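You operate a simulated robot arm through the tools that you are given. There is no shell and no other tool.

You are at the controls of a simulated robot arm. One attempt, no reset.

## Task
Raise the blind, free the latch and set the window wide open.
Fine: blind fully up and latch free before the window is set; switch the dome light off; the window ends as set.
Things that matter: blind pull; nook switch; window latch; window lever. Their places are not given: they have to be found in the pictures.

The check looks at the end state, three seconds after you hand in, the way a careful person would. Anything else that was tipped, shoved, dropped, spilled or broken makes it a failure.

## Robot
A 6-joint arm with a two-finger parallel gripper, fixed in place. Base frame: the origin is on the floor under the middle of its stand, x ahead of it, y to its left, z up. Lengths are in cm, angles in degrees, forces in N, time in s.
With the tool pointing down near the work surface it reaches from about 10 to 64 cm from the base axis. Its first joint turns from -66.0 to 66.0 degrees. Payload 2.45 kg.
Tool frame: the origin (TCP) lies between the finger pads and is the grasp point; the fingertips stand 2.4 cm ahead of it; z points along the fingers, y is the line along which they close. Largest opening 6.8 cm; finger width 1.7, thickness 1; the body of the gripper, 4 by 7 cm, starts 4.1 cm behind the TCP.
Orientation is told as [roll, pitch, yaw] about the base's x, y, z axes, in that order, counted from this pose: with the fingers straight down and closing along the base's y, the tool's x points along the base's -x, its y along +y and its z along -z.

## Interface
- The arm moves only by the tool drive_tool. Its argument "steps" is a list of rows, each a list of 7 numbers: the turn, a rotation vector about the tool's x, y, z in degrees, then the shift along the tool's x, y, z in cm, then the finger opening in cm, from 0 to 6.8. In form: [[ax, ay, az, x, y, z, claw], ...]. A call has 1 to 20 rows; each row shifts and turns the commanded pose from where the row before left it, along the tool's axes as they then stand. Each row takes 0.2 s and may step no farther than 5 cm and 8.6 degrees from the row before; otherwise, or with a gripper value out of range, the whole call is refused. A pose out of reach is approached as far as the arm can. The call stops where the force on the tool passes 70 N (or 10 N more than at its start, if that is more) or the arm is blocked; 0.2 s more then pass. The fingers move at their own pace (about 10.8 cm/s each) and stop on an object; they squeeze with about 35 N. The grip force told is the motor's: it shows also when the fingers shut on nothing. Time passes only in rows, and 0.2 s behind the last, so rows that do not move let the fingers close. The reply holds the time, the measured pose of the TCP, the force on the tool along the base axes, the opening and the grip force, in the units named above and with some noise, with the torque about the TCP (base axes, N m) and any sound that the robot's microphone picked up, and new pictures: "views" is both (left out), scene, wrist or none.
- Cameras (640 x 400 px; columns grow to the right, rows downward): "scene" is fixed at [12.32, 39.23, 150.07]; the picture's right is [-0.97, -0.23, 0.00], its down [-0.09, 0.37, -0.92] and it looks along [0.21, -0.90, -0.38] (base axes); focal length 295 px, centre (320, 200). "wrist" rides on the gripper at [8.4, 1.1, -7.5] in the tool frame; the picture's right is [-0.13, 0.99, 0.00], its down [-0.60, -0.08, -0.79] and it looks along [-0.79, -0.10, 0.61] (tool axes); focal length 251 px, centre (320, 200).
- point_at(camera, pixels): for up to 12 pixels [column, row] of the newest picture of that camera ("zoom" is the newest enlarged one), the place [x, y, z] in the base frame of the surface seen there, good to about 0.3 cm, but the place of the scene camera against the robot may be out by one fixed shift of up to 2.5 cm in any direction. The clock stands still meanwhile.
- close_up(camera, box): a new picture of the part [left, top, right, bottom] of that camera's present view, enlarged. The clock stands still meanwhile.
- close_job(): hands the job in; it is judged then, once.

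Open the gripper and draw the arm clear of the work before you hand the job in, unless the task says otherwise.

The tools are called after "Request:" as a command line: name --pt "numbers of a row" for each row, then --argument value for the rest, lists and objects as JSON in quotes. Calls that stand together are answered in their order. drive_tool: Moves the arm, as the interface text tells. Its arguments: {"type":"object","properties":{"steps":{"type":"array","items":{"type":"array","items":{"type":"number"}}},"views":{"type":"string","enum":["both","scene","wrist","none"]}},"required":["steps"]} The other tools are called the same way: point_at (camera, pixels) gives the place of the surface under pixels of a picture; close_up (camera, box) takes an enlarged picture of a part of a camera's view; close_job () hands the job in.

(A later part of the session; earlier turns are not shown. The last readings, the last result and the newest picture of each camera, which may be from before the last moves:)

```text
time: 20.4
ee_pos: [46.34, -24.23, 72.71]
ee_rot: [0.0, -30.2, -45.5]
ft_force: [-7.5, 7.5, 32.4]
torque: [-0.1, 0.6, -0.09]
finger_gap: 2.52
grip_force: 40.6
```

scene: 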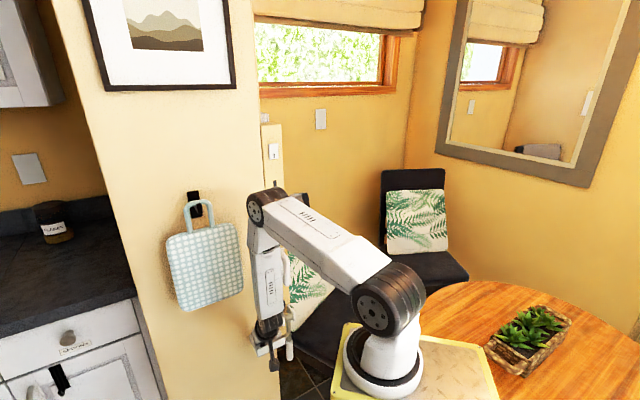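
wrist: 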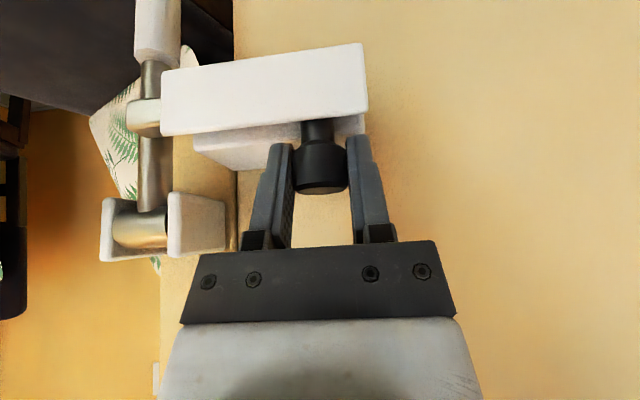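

Bolt end is nearly clear of the lever rod at (130,115). I ease the upward force and continue left until the end stop.

Request:
drive_tool --pt "0 0 0 0 0.5 -0.22 1.2" --pt "0 0 0 0 0.5 0 1.2" --pt "0 0 0 0 0.5 0 1.2"

```text
time: 21.2
ee_pos: [47.34, -23.2, 72.67]
ee_rot: [0.0, -30.3, -45.7]
ft_force: [11.2, -22.7, -19.6]
torque: [-0.92, 0.01, 0.05]
finger_gap: 2.49
grip_force: 39.9
```

scene: 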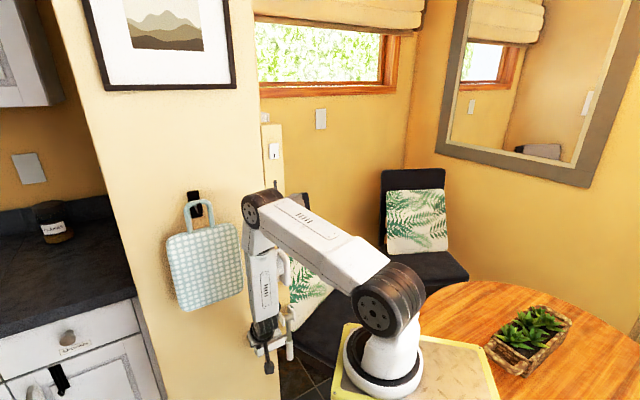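
wrist: 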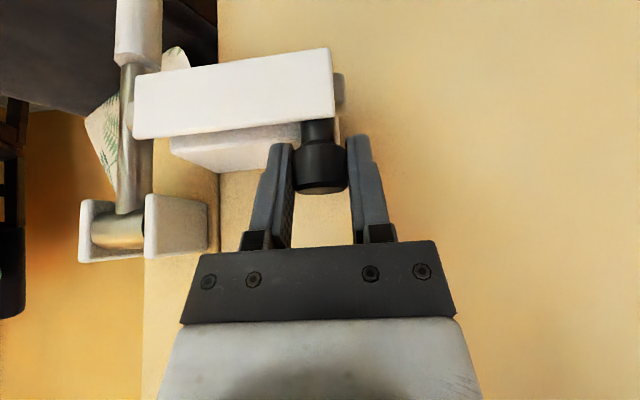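

The bolt no longer crosses the lever (hidden behind the plate, edge at x≈133). I nudge further to find the end stop.

Request:
drive_tool --pt "0 0 0 -0.1 0.3 0.2 1.2" --pt "0 0 0 0 0.3 0 1.2"

Request:
close_up --camera "wrist" --box '[60, 30, 380, 230]'

```text
time: 21.8
ee_pos: [47.44, -23.21, 72.72]
ee_rot: [0.1, -30.0, -46.4]
ft_force: [-26.7, -49.1, 4.2]
torque: [-0.79, 0.63, -0.13]
finger_gap: 2.54
grip_force: 40.4
```

scene: 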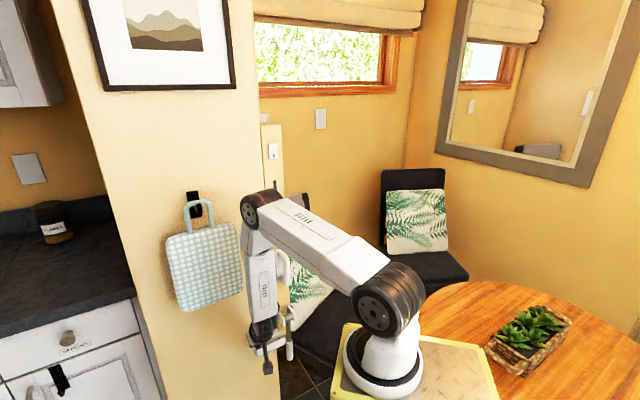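
wrist: 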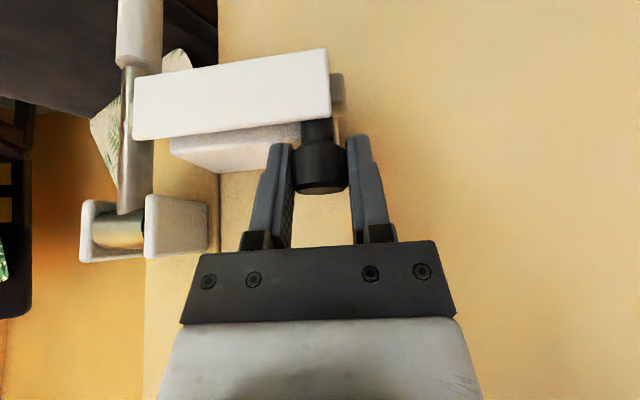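

```text
2.00 times, centred on (220, 130) of wrist
```

zoom: 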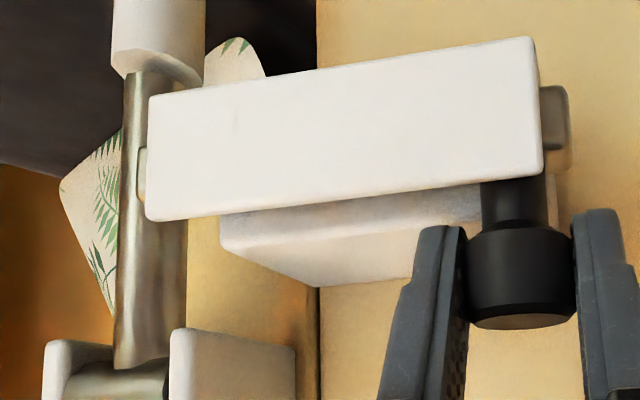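

End stop reached (53 N sideways, bolt drawn 4.5 cm, its end at the plate edge clear of the lever). I relax, open and back off along the tool axis.

Request:
drive_tool --pt "0 0 0 0 -0.45 0 1.2" --pt "0 0 0 0 0 0 4.5" --pt "0 0 0 0 0 0 4.5" --pt "0 0 0 0 0 -2.5 4.5" --pt "0 0 0 0 0 -4.0 4.5" --pt "0 0 0 2.0 -2 -3.0 4.5"

```text
time: 23.2
ee_pos: [41.45, -20.03, 79.79]
ee_rot: [0.0, -29.9, -45.5]
ft_force: [0.0, 0.3, -0.3]
torque: [-0.01, 0.01, -0.01]
finger_gap: 4.52
grip_force: 0.1
```

scene: 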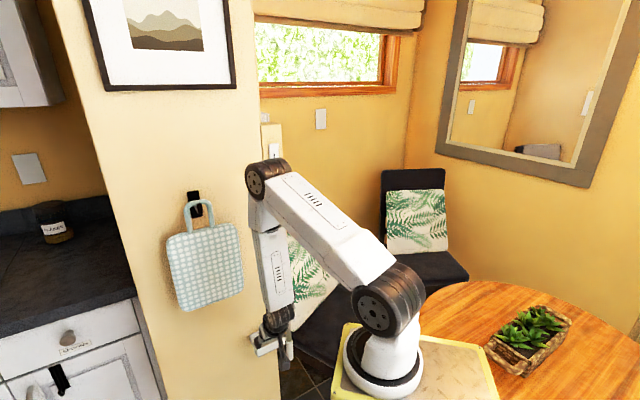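
wrist: 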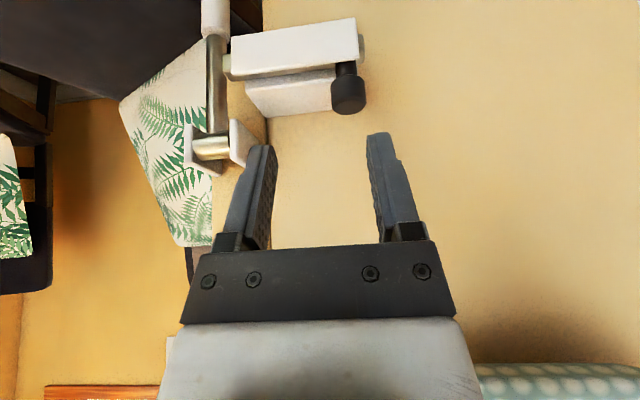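

The latch stays free. Next is the lever hanging at (215,60); I check the stand's edges and the lever's exact size before going low.

Request:
point_at --camera "scene" --pixels '[[347, 330], [340, 350], [336, 370], [332, 390], [455, 330], [380, 300], [345, 375]]'

Request:
close_up --camera "wrist" --box '[150, 0, 390, 180]'

Request:
point_at --camera "zoom" --pixels '[[205, 40], [190, 20], [220, 20], [210, 120], [195, 160], [225, 160], [210, 270], [210, 300], [165, 290], [255, 280], [250, 90], [300, 100]]'

```text
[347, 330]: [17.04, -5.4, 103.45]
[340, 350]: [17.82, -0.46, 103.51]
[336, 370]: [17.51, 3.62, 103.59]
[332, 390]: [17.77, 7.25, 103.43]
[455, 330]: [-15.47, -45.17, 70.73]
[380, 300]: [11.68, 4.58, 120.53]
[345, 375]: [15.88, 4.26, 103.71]
```

```text
2.22 times, centred on (270, 90) of wrist
```

zoom: 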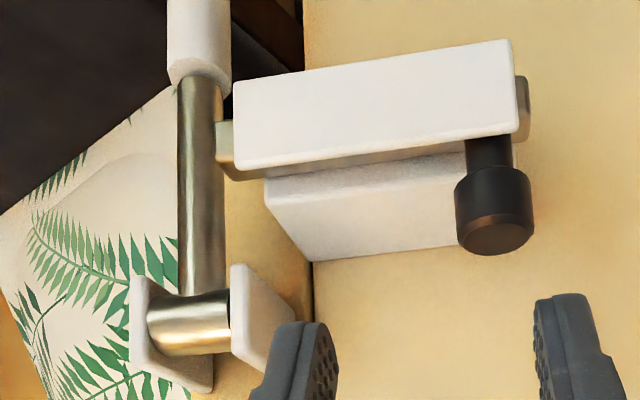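

```text
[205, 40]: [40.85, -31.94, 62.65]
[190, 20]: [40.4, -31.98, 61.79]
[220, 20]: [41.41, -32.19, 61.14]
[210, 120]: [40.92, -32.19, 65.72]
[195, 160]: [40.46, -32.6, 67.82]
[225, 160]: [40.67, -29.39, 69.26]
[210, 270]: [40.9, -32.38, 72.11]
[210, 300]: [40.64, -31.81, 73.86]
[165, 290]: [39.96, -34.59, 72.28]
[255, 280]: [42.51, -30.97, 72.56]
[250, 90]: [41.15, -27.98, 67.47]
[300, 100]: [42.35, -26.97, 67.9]
```

The lever's grip is centred near s=−6.1, 4 cm off the wall, z 55.5–64.5, and pivots at z≈73.7. I move right and out, and turn the tool (yaw +20°, tilt to 45°) so its body will pass clear of the latch plate.

Request:
drive_tool --pt "0 0 0 1.12 -3.5 1.2 4.5" --pt "0 0 0 1.12 -3.5 1.2 4.5" --pt "0 0 0 1.12 -3.5 1.2 4.5" --pt "-3.33 0 -5.77 0 0 0 4.5" --pt "-3.33 0 -5.77 0 0 0 4.5" --pt "-3.34 0 -5.78 0 0 0 4.5" --pt "0 -7.5 0 0 0 0 4.5" --pt "0 -7.5 0 0 0 0 4.5"

```text
time: 25.0
ee_pos: [33.34, -26.52, 75.22]
ee_rot: [-0.1, -45.1, -25.5]
ft_force: [0.5, 0.7, -0.7]
torque: [-0.01, 0.0, 0.01]
finger_gap: 4.49
grip_force: 0.0
```

scene: 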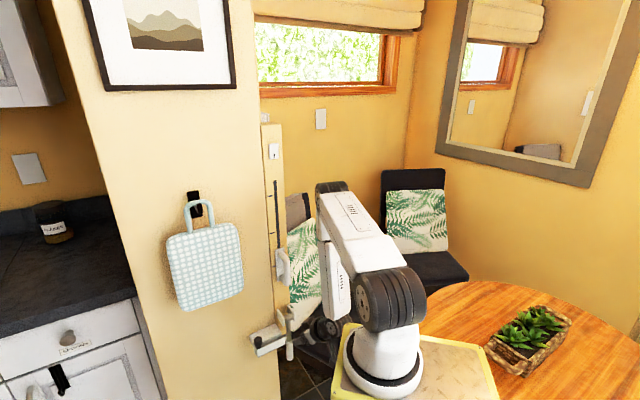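
wrist: 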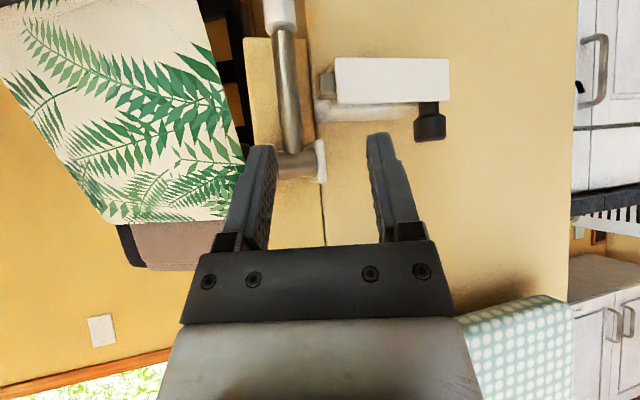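

Pose is as wanted (s=−5.2, 14 cm off the wall). I lower to the pre-grasp in front of the lever grip at z≈61.

Request:
drive_tool --pt "0 0 0 2.24 -0.6 2.78 4.5" --pt "0 0 0 2.24 -0.6 2.78 4.5" --pt "0 0 0 2.24 -0.6 2.78 4.5" --pt "0 0 0 2.24 -0.6 2.78 4.5"

```text
time: 26.0
ee_pos: [33.95, -29.0, 60.93]
ee_rot: [-0.1, -44.9, -25.6]
ft_force: [0.1, 0.5, 0.0]
torque: [0.01, -0.01, 0.0]
finger_gap: 4.52
grip_force: 0.0
```

scene: 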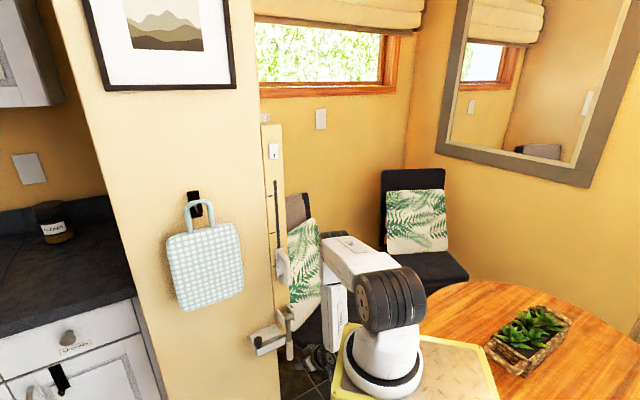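
wrist: 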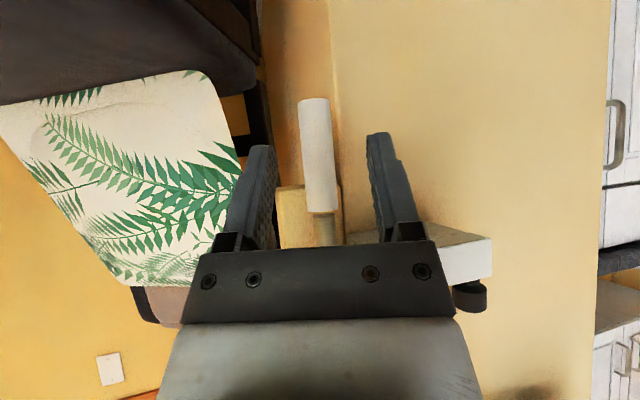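

The lever's white grip is straight ahead between the fingers at (317,155). I measure it before closing in.

Request:
point_at --camera "wrist" --pixels '[[315, 105], [317, 155], [303, 155], [331, 155], [320, 205], [324, 230], [350, 240], [480, 255]]'

Request:
close_up --camera "wrist" --box '[230, 80, 510, 320]'

```text
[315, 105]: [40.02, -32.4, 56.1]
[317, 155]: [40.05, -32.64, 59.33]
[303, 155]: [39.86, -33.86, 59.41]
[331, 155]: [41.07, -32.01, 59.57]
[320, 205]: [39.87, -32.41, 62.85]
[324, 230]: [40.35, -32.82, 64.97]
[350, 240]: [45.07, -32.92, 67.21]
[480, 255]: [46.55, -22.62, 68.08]
```

```text
1.67 times, centred on (370, 200) of wrist
```

zoom: 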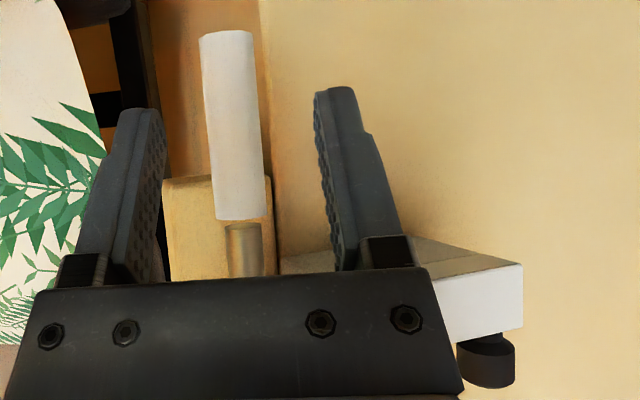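

Grip centre is about s=−5.95, 3.8 cm off the wall, z 55.6–63.5. I advance two thirds of the way and check the centring.

Request:
drive_tool --pt "0 0 0 -1.77 -0.32 1.96 4.5" --pt "0 0 0 -1.77 -0.32 1.96 4.5"

Request:
close_up --camera "wrist" --box '[200, 60, 500, 280]'

```text
time: 26.6
ee_pos: [38.19, -32.31, 60.75]
ee_rot: [0.1, -45.0, -25.7]
ft_force: [-0.4, -1.0, 0.5]
torque: [0.03, -0.02, 0.0]
finger_gap: 4.48
grip_force: 0.1
```

scene: 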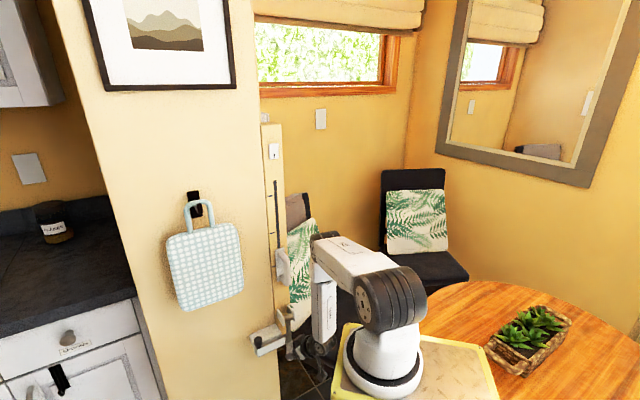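
wrist: 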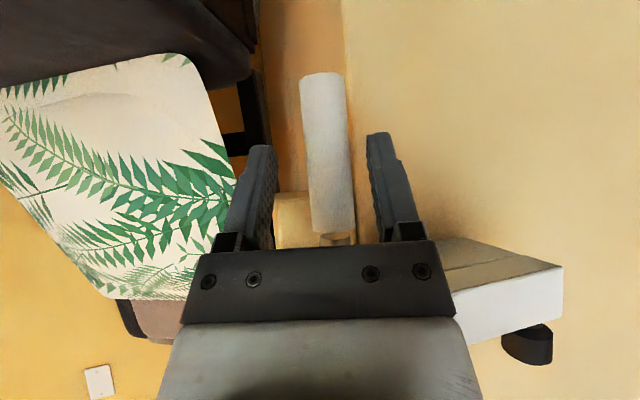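

```text
1.82 times, centred on (350, 170) of wrist
```

zoom: 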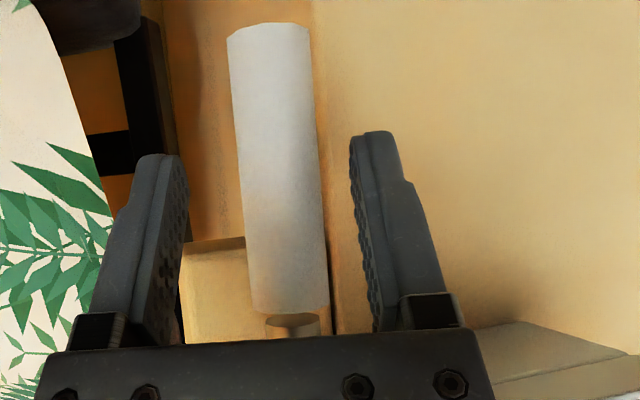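

The grip is slightly right of the finger middle, so I add +0.5 cm along y with the last 2.7 cm forward, then close on it.

Request:
drive_tool --pt "0 0 0 -0.8 0.3 1.05 4.5" --pt "0 0 0 -0.85 0.2 1.05 4.5" --pt "0 0 0 0 0 0 2.5" --pt "0 0 0 0 0 0 1.2" --pt "0 0 0 0 0 0 1.2"

```text
time: 27.8
ee_pos: [40.26, -32.65, 60.1]
ee_rot: [0.3, -44.5, -26.0]
ft_force: [-56.5, 9.4, 9.3]
torque: [-2.43, -3.22, -0.19]
finger_gap: 2.91
grip_force: 11.1
```

scene: 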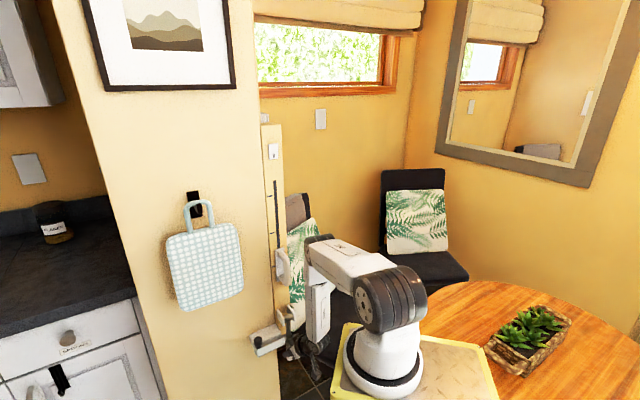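
wrist: 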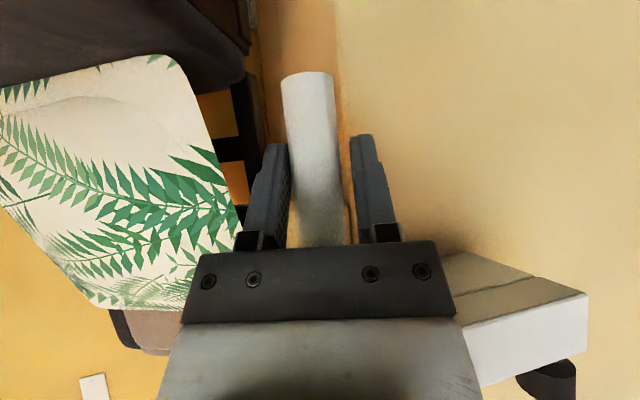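

There is a 57 N push outward and to the right with a torque, so something behind the fingers is touching. I look closely before moving.

Request:
close_up --camera "scene" --box '[240, 290, 360, 380]'

Request:
close_up --camera "wrist" --box '[220, 60, 600, 300]'

```text
4.44 times, centred on (300, 335) of scene
```

zoom: 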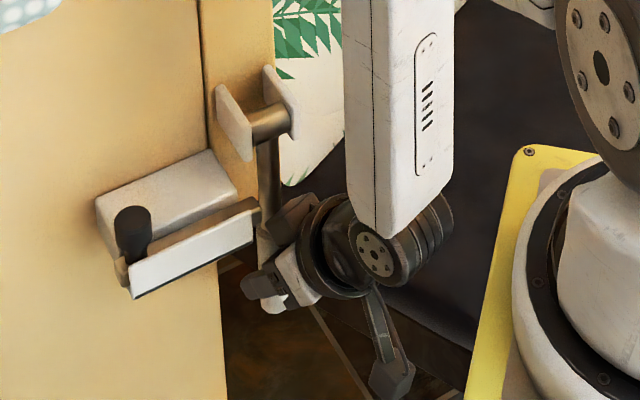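

```text
1.67 times, centred on (410, 180) of wrist
```

zoom: 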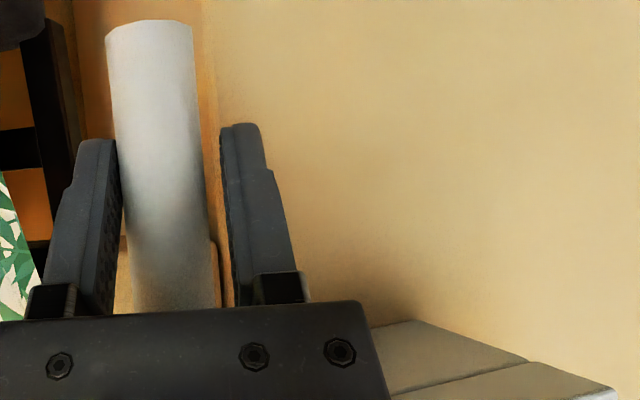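

The outward 46 N acts about 9 cm above the TCP: the wrist flange is touching the lever/bolt because the tool is too steep. I open, back off, and tilt the tool closer to horizontal.

Request:
drive_tool --pt "0 0 0 0 0 0 4.5" --pt "0 0 0 0 0 -2.0 4.5" --pt "0 0 0 0.5 0 -1.5 4.5" --pt "0 -7.5 0 0 0 0 4.5" --pt "0 -7.5 0 0 0 0 4.5" --pt "0 -5 0 0 0 0 4.5"

Request:
close_up --camera "scene" --box '[240, 290, 380, 390]'

```text
time: 29.2
ee_pos: [38.14, -31.57, 62.55]
ee_rot: [-0.1, -65.0, -25.4]
ft_force: [-0.5, 0.3, -0.2]
torque: [0.02, -0.03, -0.02]
finger_gap: 4.5
grip_force: 0.1
```

scene: 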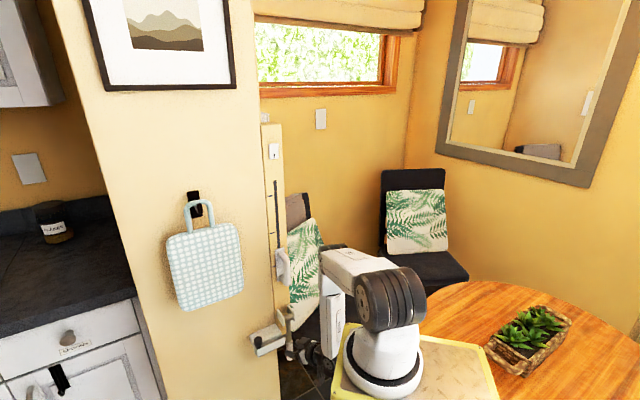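
wrist: 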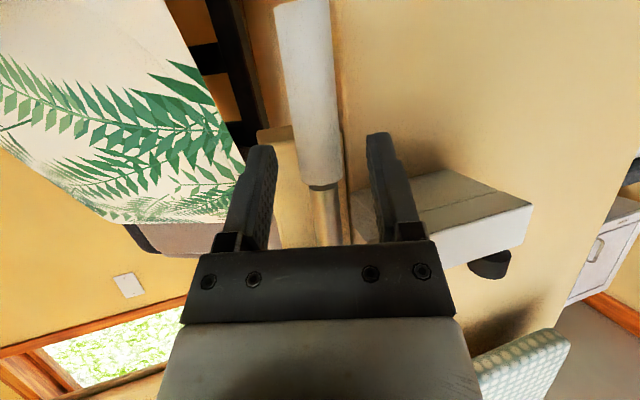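

```text
4.00 times, centred on (310, 340) of scene
```

zoom: 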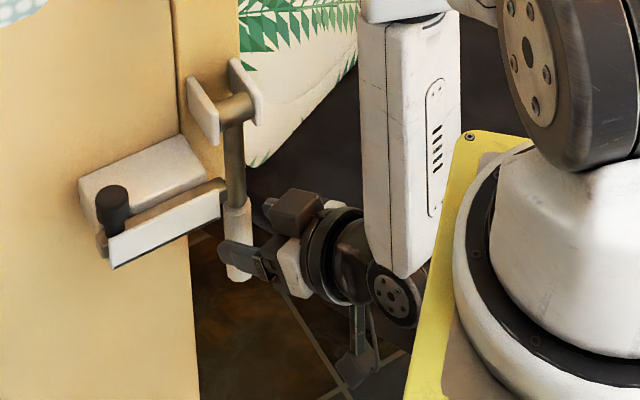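

I now see a black box on top of the gripper that had touched; at this flatter tilt it stays clear. I re-approach the grip with a small shift right and stop before closing to check forces.

Request:
drive_tool --pt "0 0 0 0.36 -0.2 1.65 4.5" --pt "0 0 0 0.36 -0.2 1.65 4.5"

Request:
close_up --camera "scene" --box '[240, 290, 380, 390]'

```text
time: 29.8
ee_pos: [40.56, -33.09, 60.63]
ee_rot: [0.0, -65.2, -25.5]
ft_force: [-0.3, -0.5, -0.6]
torque: [0.0, 0.04, 0.02]
finger_gap: 4.49
grip_force: 0.1
```

scene: 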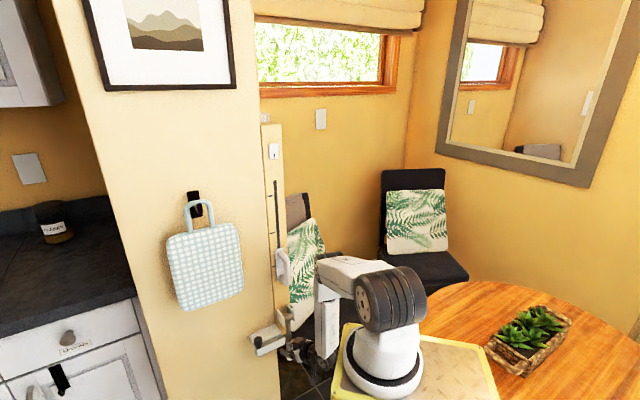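
wrist: 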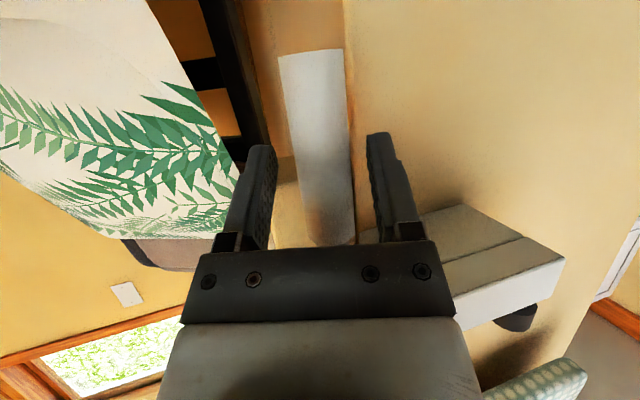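

```text
4.00 times, centred on (310, 340) of scene
```

zoom: 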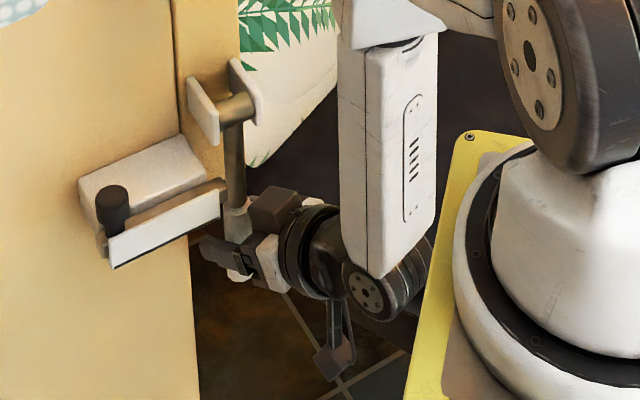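

No contact now and the grip is centred. I close the fingers on it.

Request:
drive_tool --pt "0 0 0 0 0.1 0 3.0" --pt "0 0 0 0 0 0 1.4" --pt "0 0 0 0 0 0 1.4"

```text
time: 30.6
ee_pos: [40.62, -32.93, 60.55]
ee_rot: [-0.1, -65.0, -25.4]
ft_force: [7.8, 4.5, -1.0]
torque: [0.03, -0.28, 0.03]
finger_gap: 2.49
grip_force: 40.3
```

scene: 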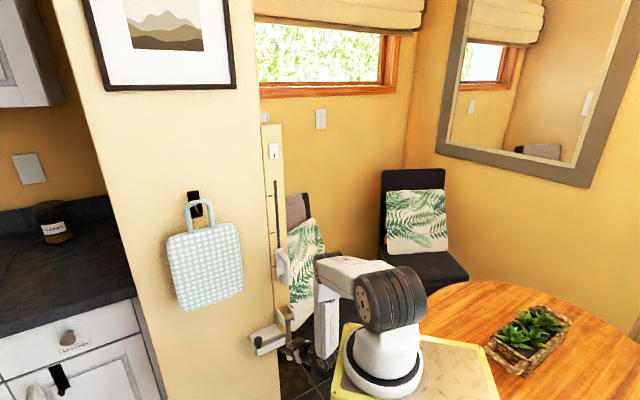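
wrist: 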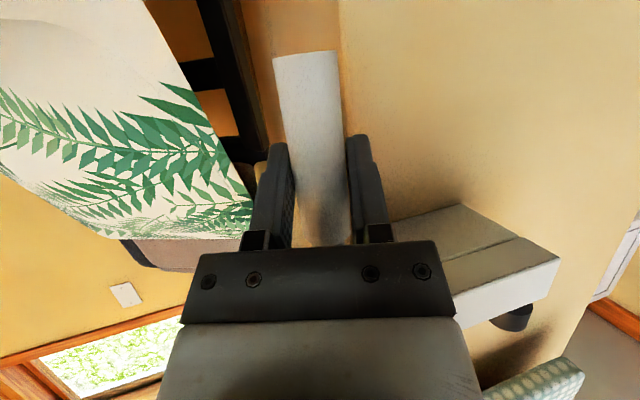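

Gripped (gap 2.49 cm, force low). The lever pivots about an axis along the wall at z≈73.7, so I swing the grip outward and up along that arc, turning the tool partly with it; first 15°.

Request:
drive_tool --pt "-0.471 3.055 1.008 0.387 0.39 -1.003 1.4" --pt "-0.471 3.055 1.008 0.355 0.389 -1.016 1.4" --pt "-0.471 3.055 1.008 0.321 0.388 -1.026 1.4"

```text
time: 31.4
ee_pos: [38.09, -30.65, 61.01]
ee_rot: [5.8, -55.6, -31.2]
ft_force: [-2.7, -11.4, -7.0]
torque: [0.72, 0.05, -0.22]
finger_gap: 2.5
grip_force: 40.7
```

scene: 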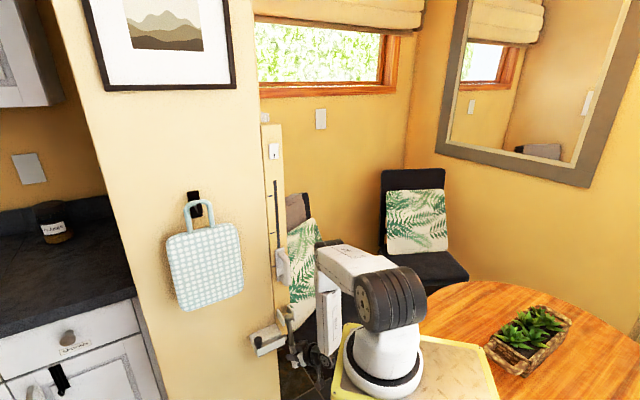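
wrist: 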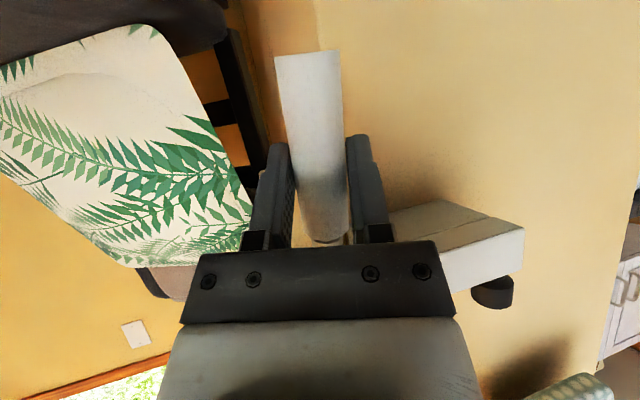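

Lever follows easily (forces ~13 N). I continue the arc another 30°.

Request:
drive_tool --pt "-0.471 3.055 1.008 0.288 0.386 -1.037 1.4" --pt "-0.471 3.055 1.008 0.255 0.384 -1.047 1.4" --pt "-0.471 3.055 1.008 0.221 0.382 -1.055 1.4" --pt "-0.471 3.055 1.008 0.187 0.379 -1.062 1.4" --pt "-0.471 3.055 1.008 0.153 0.376 -1.069 1.4" --pt "-0.471 3.055 1.008 0.118 0.372 -1.075 1.4"

Request:
close_up --camera "scene" --box '[240, 0, 480, 130]'

```text
time: 32.8
ee_pos: [33.96, -26.56, 64.46]
ee_rot: [12.1, -36.5, -35.2]
ft_force: [-12.8, -17.6, -4.7]
torque: [0.59, 0.25, -0.38]
finger_gap: 2.58
grip_force: 41.0
```

scene: 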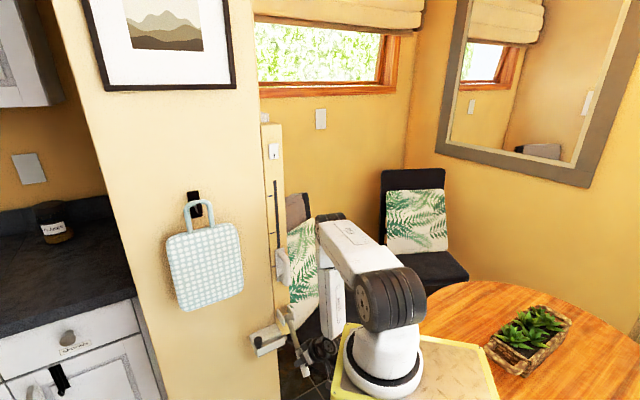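
wrist: 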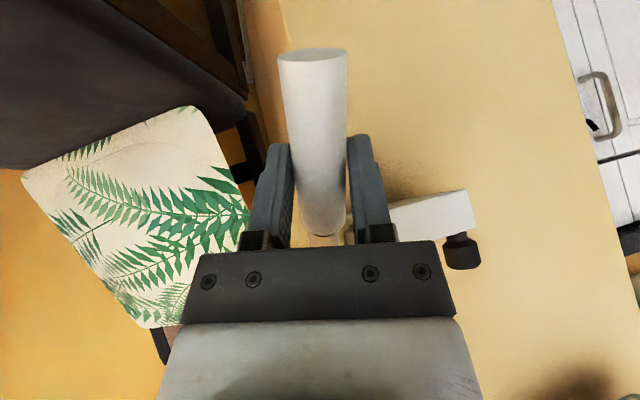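

```text
2.67 times, centred on (360, 65) of scene
```

zoom: 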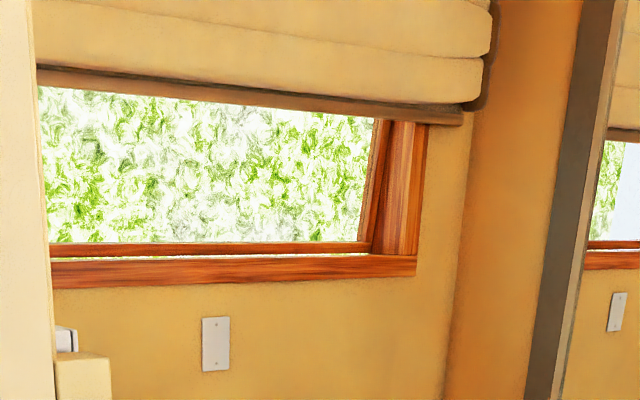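

The sash in the scene's window has begun to tilt open (gap at its right edge). I continue the arc to about 75°.

Request:
drive_tool --pt "-0.471 3.055 1.008 0.084 0.369 -1.079 1.4" --pt "-0.471 3.055 1.008 0.05 0.365 -1.083 1.4" --pt "-0.471 3.055 1.008 0.015 0.36 -1.085 1.4" --pt "-0.471 3.055 1.008 -0.02 0.355 -1.087 1.4" --pt "-0.471 3.055 1.008 -0.054 0.35 -1.087 1.4" --pt "-0.471 3.055 1.008 -0.088 0.344 -1.086 1.4"

Request:
close_up --camera "scene" --box '[240, 0, 480, 130]'

Request:
close_up --camera "scene" --box '[240, 280, 380, 380]'

```text
time: 34.2
ee_pos: [31.52, -23.88, 70.39]
ee_rot: [15.6, -16.8, -37.1]
ft_force: [-37.0, -18.6, -9.7]
torque: [0.03, 0.16, -0.85]
finger_gap: 2.68
grip_force: 41.8
```

scene: 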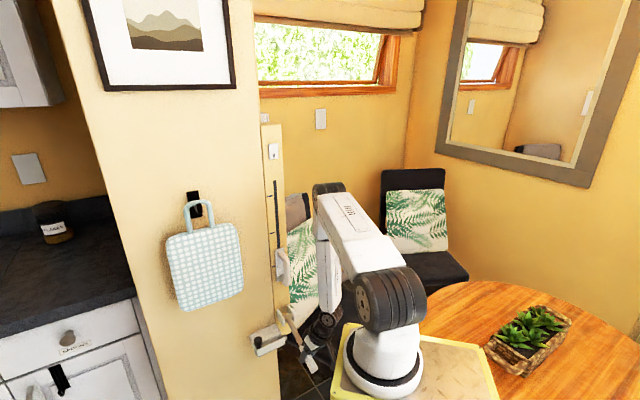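
wrist: 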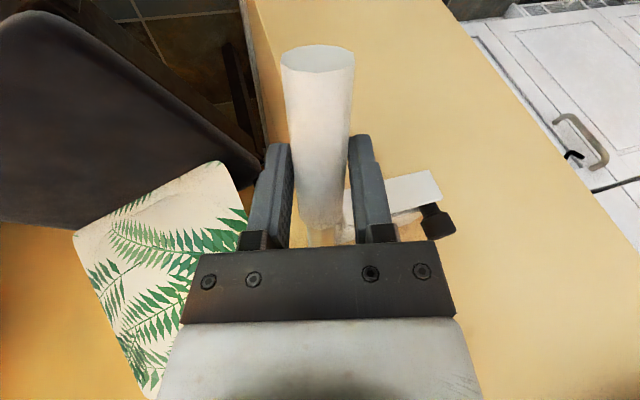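

```text
2.67 times, centred on (360, 65) of scene
```

zoom: 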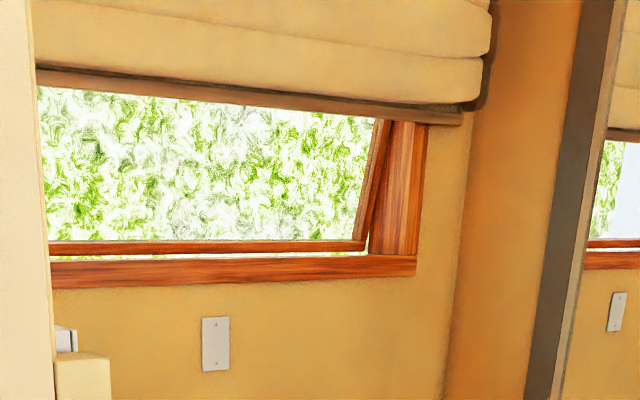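

```text
4.00 times, centred on (310, 330) of scene
```

zoom: 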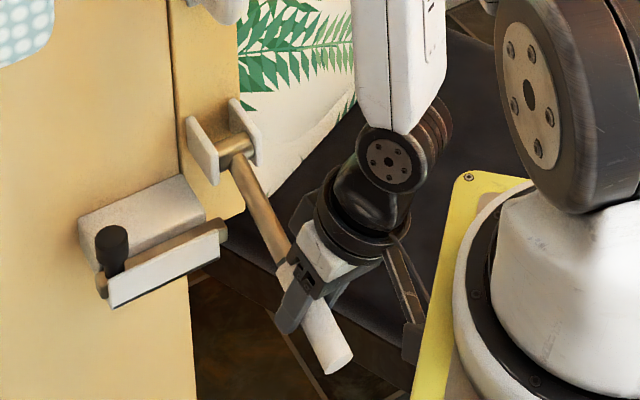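

Window is opening; there's a ~39 N sideways load to the right because the tool drifts left of the lever's plane. I shift 0.3 cm right and continue the arc, now turning fully with the lever, to about 90°.

Request:
drive_tool --pt "-0.725 4.7 1.55 -0.08 0.06 -1.18 1.4" --pt "-0.725 4.7 1.55 -0.123 0.339 -1.085 1.4" --pt "-0.725 4.7 1.55 -0.123 0.339 -1.085 1.4"

Request:
close_up --camera "scene" --box '[240, 0, 480, 130]'

Request:
close_up --camera "scene" --box '[240, 280, 380, 380]'

```text
time: 35.0
ee_pos: [31.09, -23.8, 73.95]
ee_rot: [18.2, -2.1, -37.4]
ft_force: [-17.4, 16.1, -3.6]
torque: [0.01, -0.01, -1.08]
finger_gap: 2.67
grip_force: 42.1
```

scene: 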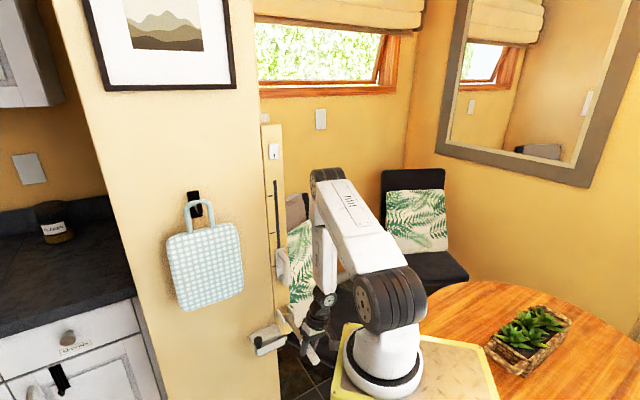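
wrist: 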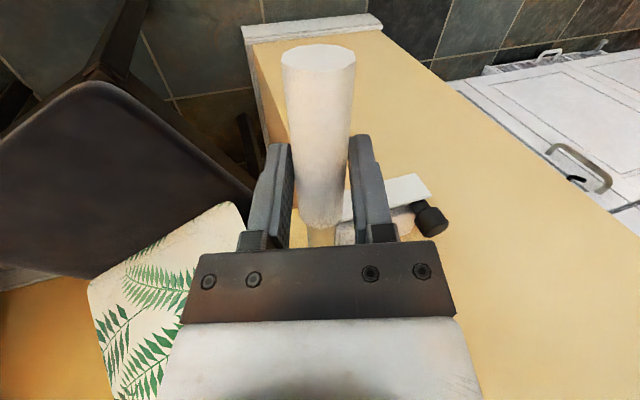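

```text
2.67 times, centred on (360, 65) of scene
```

zoom: 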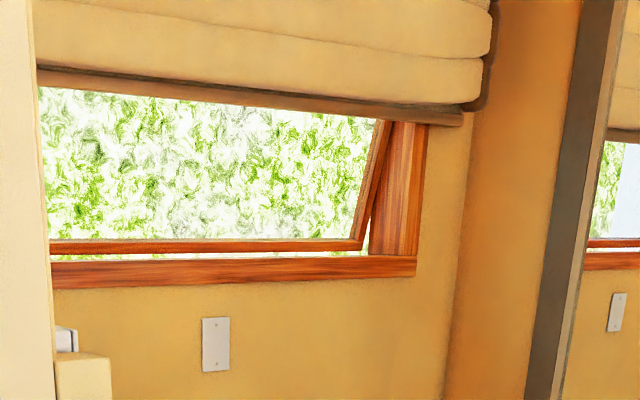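

```text
4.00 times, centred on (310, 330) of scene
```

zoom: 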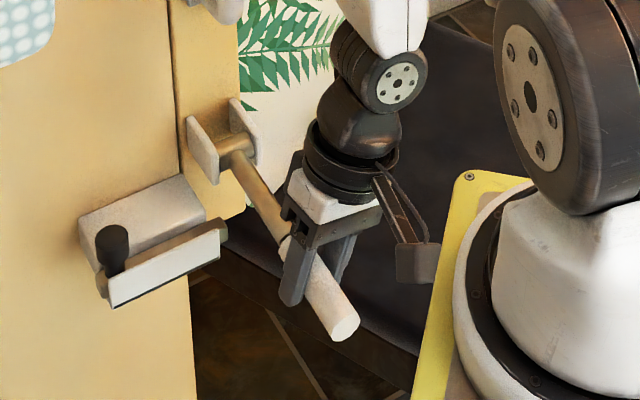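

At ~91° with small loads; the sash is still swinging. I continue up the arc, easing 0.2 cm outward, watching for a stop.

Request:
drive_tool --pt "-0.725 4.7 1.55 0.077 0.37 -1.085 1.4" --pt "-0.725 4.7 1.55 -0.125 0.345 -1.105 1.4" --pt "-0.725 4.7 1.55 -0.125 0.345 -1.105 1.4"

Request:
close_up --camera "scene" --box '[240, 0, 480, 130]'

Request:
close_up --camera "scene" --box '[240, 280, 380, 380]'

```text
time: 35.8
ee_pos: [31.79, -24.72, 77.25]
ee_rot: [19.8, 12.0, -37.0]
ft_force: [-18.3, -15.3, -1.7]
torque: [-0.56, 0.36, -0.05]
finger_gap: 3.23
grip_force: 11.0
```

scene: 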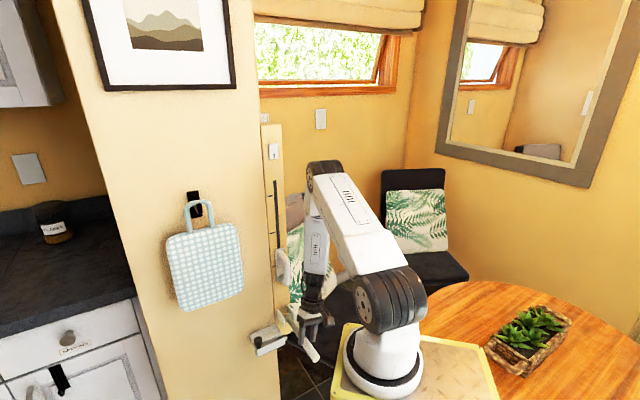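
wrist: 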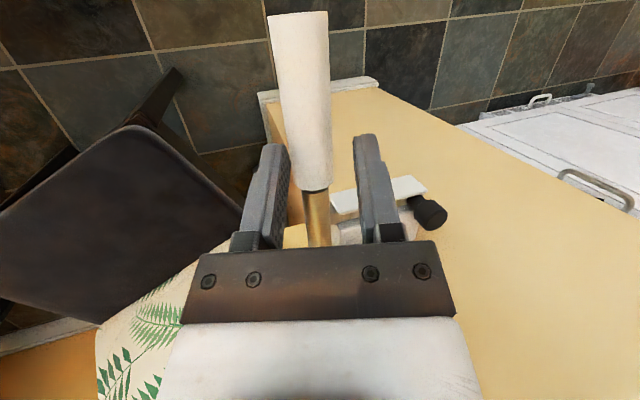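

```text
2.67 times, centred on (360, 65) of scene
```

zoom: 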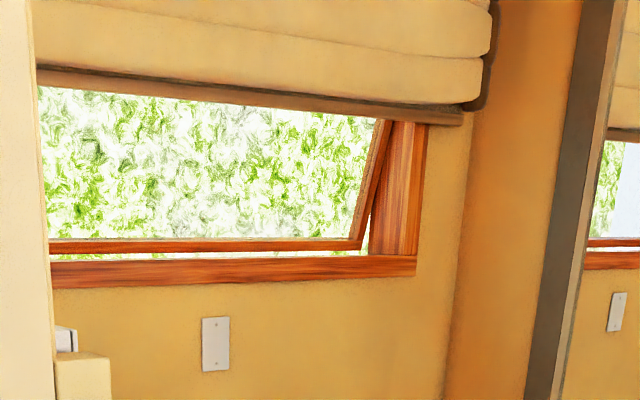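

```text
4.00 times, centred on (310, 330) of scene
```

zoom: 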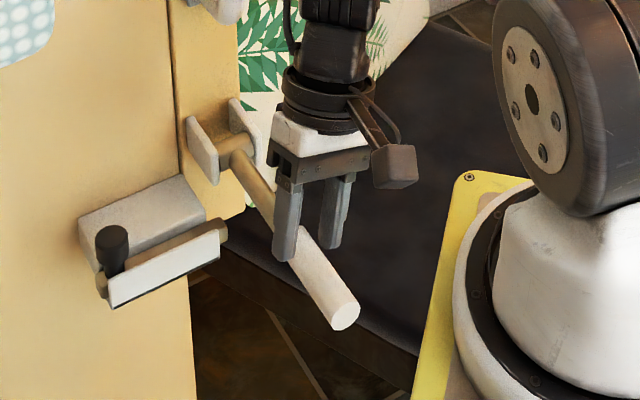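

The fingers slid up along the grip (gap 3.23) while the lever stopped near horizontal, so it seems to be at its stop. I open and back off a little to see whether it stays and how far it is open.

Request:
drive_tool --pt "0 0 0 0 0 0 5.0" --pt "0 0 0 0 0 0 5.0" --pt "0 0 0 0 0 -2.5 5.0" --pt "0 0 0 1.0 0 -3.5 5.0"

Request:
close_up --camera "scene" --box '[240, 280, 380, 380]'

Request:
close_up --camera "scene" --box '[240, 0, 480, 130]'

```text
time: 36.8
ee_pos: [30.41, -25.91, 83.08]
ee_rot: [20.1, 12.4, -36.9]
ft_force: [0.6, 0.3, -0.7]
torque: [0.04, -0.01, 0.02]
finger_gap: 5.0
grip_force: 0.0
```

scene: 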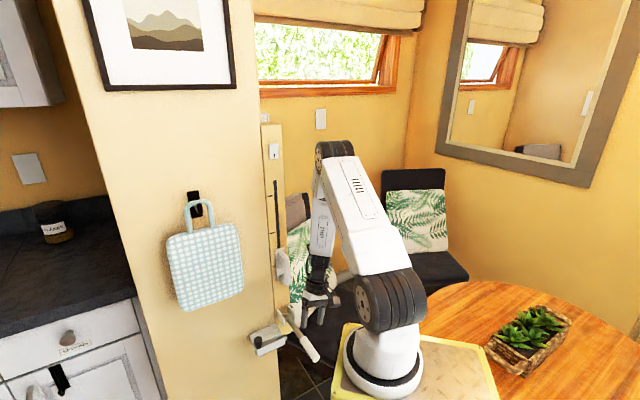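
wrist: 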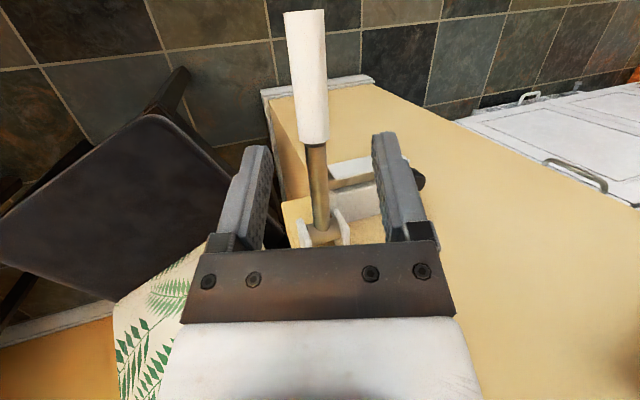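

```text
4.00 times, centred on (310, 330) of scene
```

zoom: 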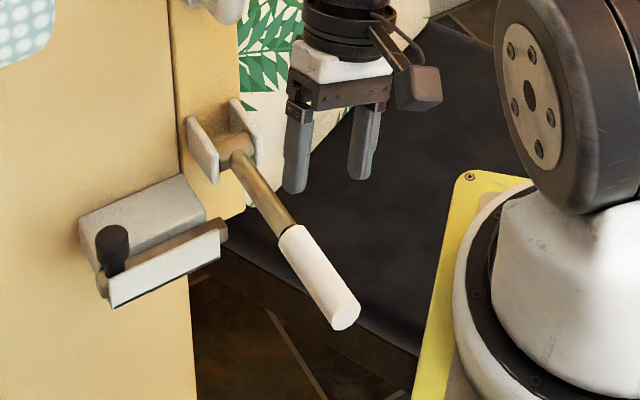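

```text
2.67 times, centred on (360, 65) of scene
```

zoom: 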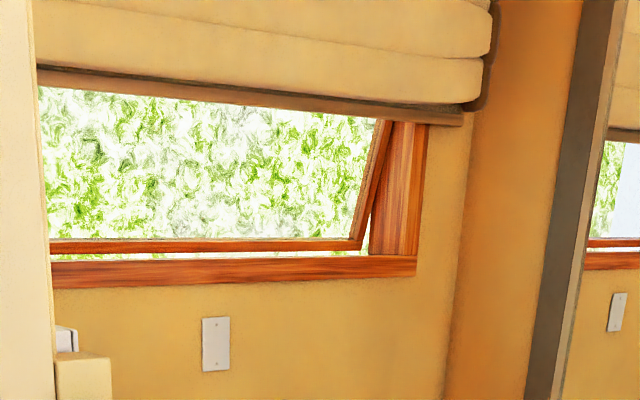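

The lever stays where it was left. I measure its angle with the wrist camera.

Request:
point_at --camera "wrist" --pixels '[[303, 18], [307, 60], [310, 100], [314, 130], [318, 160], [320, 200], [320, 215], [322, 235], [340, 225], [303, 230]]'

Request:
close_up --camera "wrist" --box '[240, 0, 440, 260]'

```text
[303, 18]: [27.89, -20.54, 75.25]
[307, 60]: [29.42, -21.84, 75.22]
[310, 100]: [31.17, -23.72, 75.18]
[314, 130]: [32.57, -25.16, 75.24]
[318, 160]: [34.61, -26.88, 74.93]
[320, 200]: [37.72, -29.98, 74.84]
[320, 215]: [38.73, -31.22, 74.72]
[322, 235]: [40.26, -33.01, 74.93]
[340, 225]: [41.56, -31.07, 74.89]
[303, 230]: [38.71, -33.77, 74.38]
```

```text
1.54 times, centred on (340, 130) of wrist
```

zoom: 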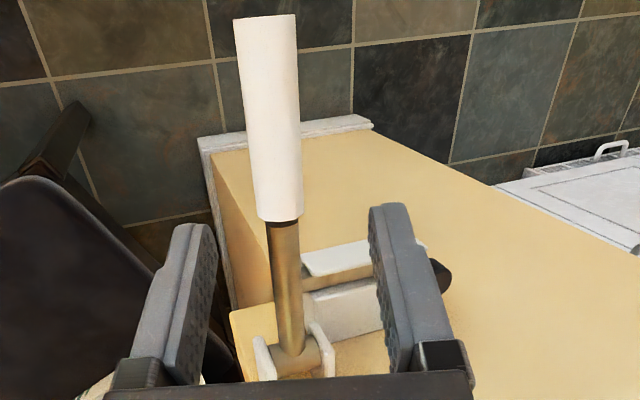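

The grip's top is level (z 75.2 along its whole length), so the lever stands at 90°. To be sure this is its stop, I straighten the tool (pointing down, facing the wall) and hover above the grip to re-take it and lift gently.

Request:
drive_tool --pt "6.7 0 0 0 0 0 5.0" --pt "6.7 0 0 0 0 0 5.0" --pt "6.7 0 0 0 0 0 5.0" --pt "0 -6.2 0 0 0 0 5.0" --pt "0 -6.2 0 0 0 0 5.0" --pt "0 0 8.58 0 0 0 5.0" --pt "0 0 0 2.06 2.05 0 5.0" --pt "0 0 0 0 0 3.0 5.0"

```text
time: 38.6
ee_pos: [31.27, -21.5, 79.54]
ee_rot: [10.5, 1.0, -47.9]
ft_force: [0.6, -0.8, 0.4]
torque: [0.0, 0.02, -0.02]
finger_gap: 5.01
grip_force: 0.0
out of reach, approached as far as the arm can: row 2, 3
```

scene: 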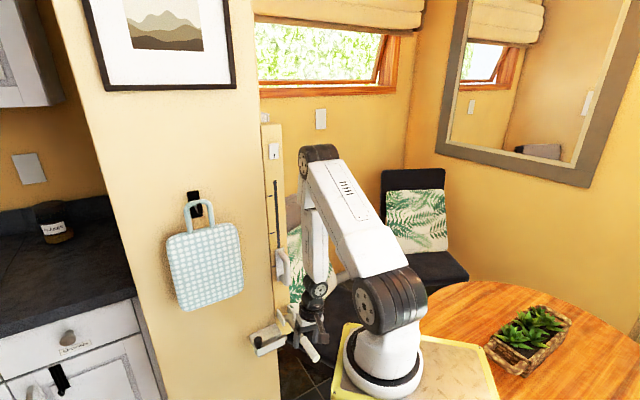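
wrist: 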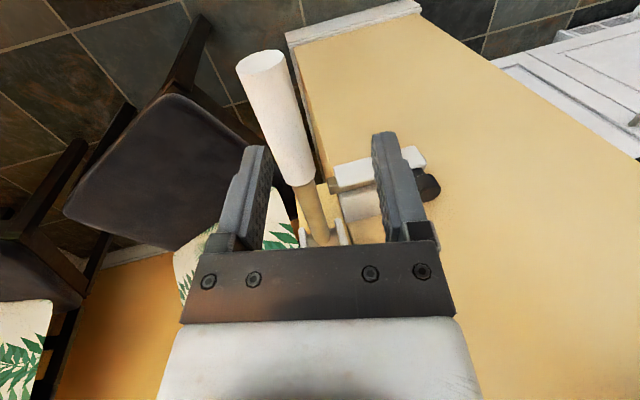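

Some roll (10°) remains because two rows were out of reach. I straighten it now and centre over the grip.

Request:
drive_tool --pt "5.25 0 0 0 0 0 5.0" --pt "5.25 0 0 0 0 0 5.0" --pt "0 -1.0 -2.4 0 0 0 5.0" --pt "0 0 0 -0.5 -1.65 0 5.0"

```text
time: 39.6
ee_pos: [30.42, -22.9, 79.9]
ee_rot: [0.3, 0.1, -45.5]
ft_force: [-0.2, 0.1, -0.1]
torque: [0.0, -0.02, -0.03]
finger_gap: 5.0
grip_force: 0.0
```

scene: 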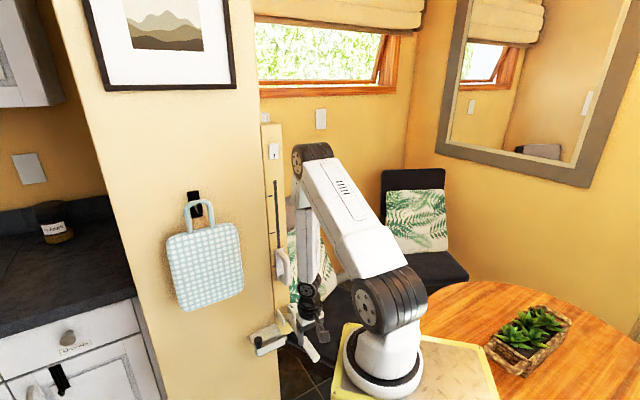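
wrist: 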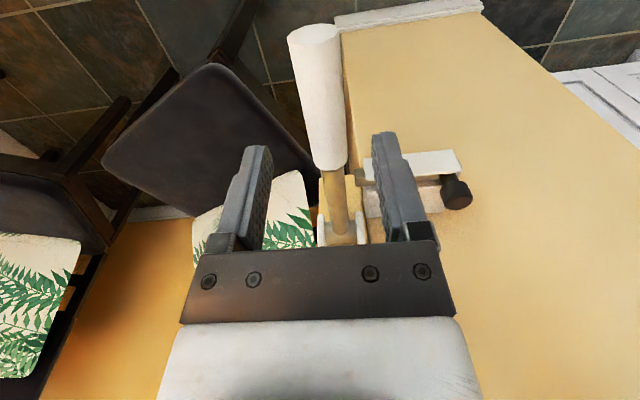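

Tool is straight and the grip runs between the fingers (column ~320). I go down 5.7 cm around it and close.

Request:
drive_tool --pt "0 0 0 0 0 3.0 5.0" --pt "0 0 0 0 0 2.6 5.0" --pt "0 0 0 0 0 0 2.5" --pt "0 0 0 0 0 0 1.4" --pt "0 0 0 0 0 0 1.4"

```text
time: 40.8
ee_pos: [30.46, -22.95, 74.13]
ee_rot: [0.3, -0.1, -45.5]
ft_force: [13.5, 12.7, -2.3]
torque: [-0.03, -0.01, 0.13]
finger_gap: 2.86
grip_force: 9.7
```

scene: 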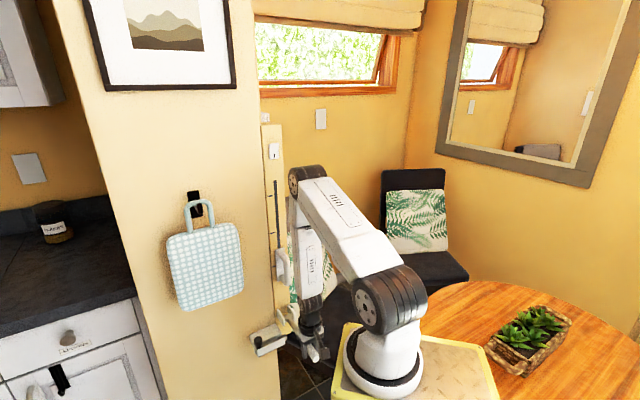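
wrist: 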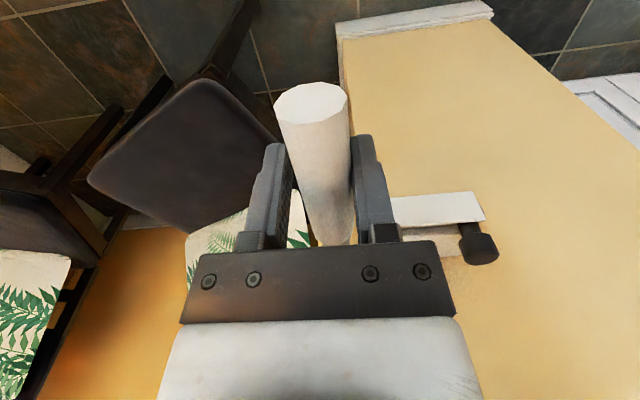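

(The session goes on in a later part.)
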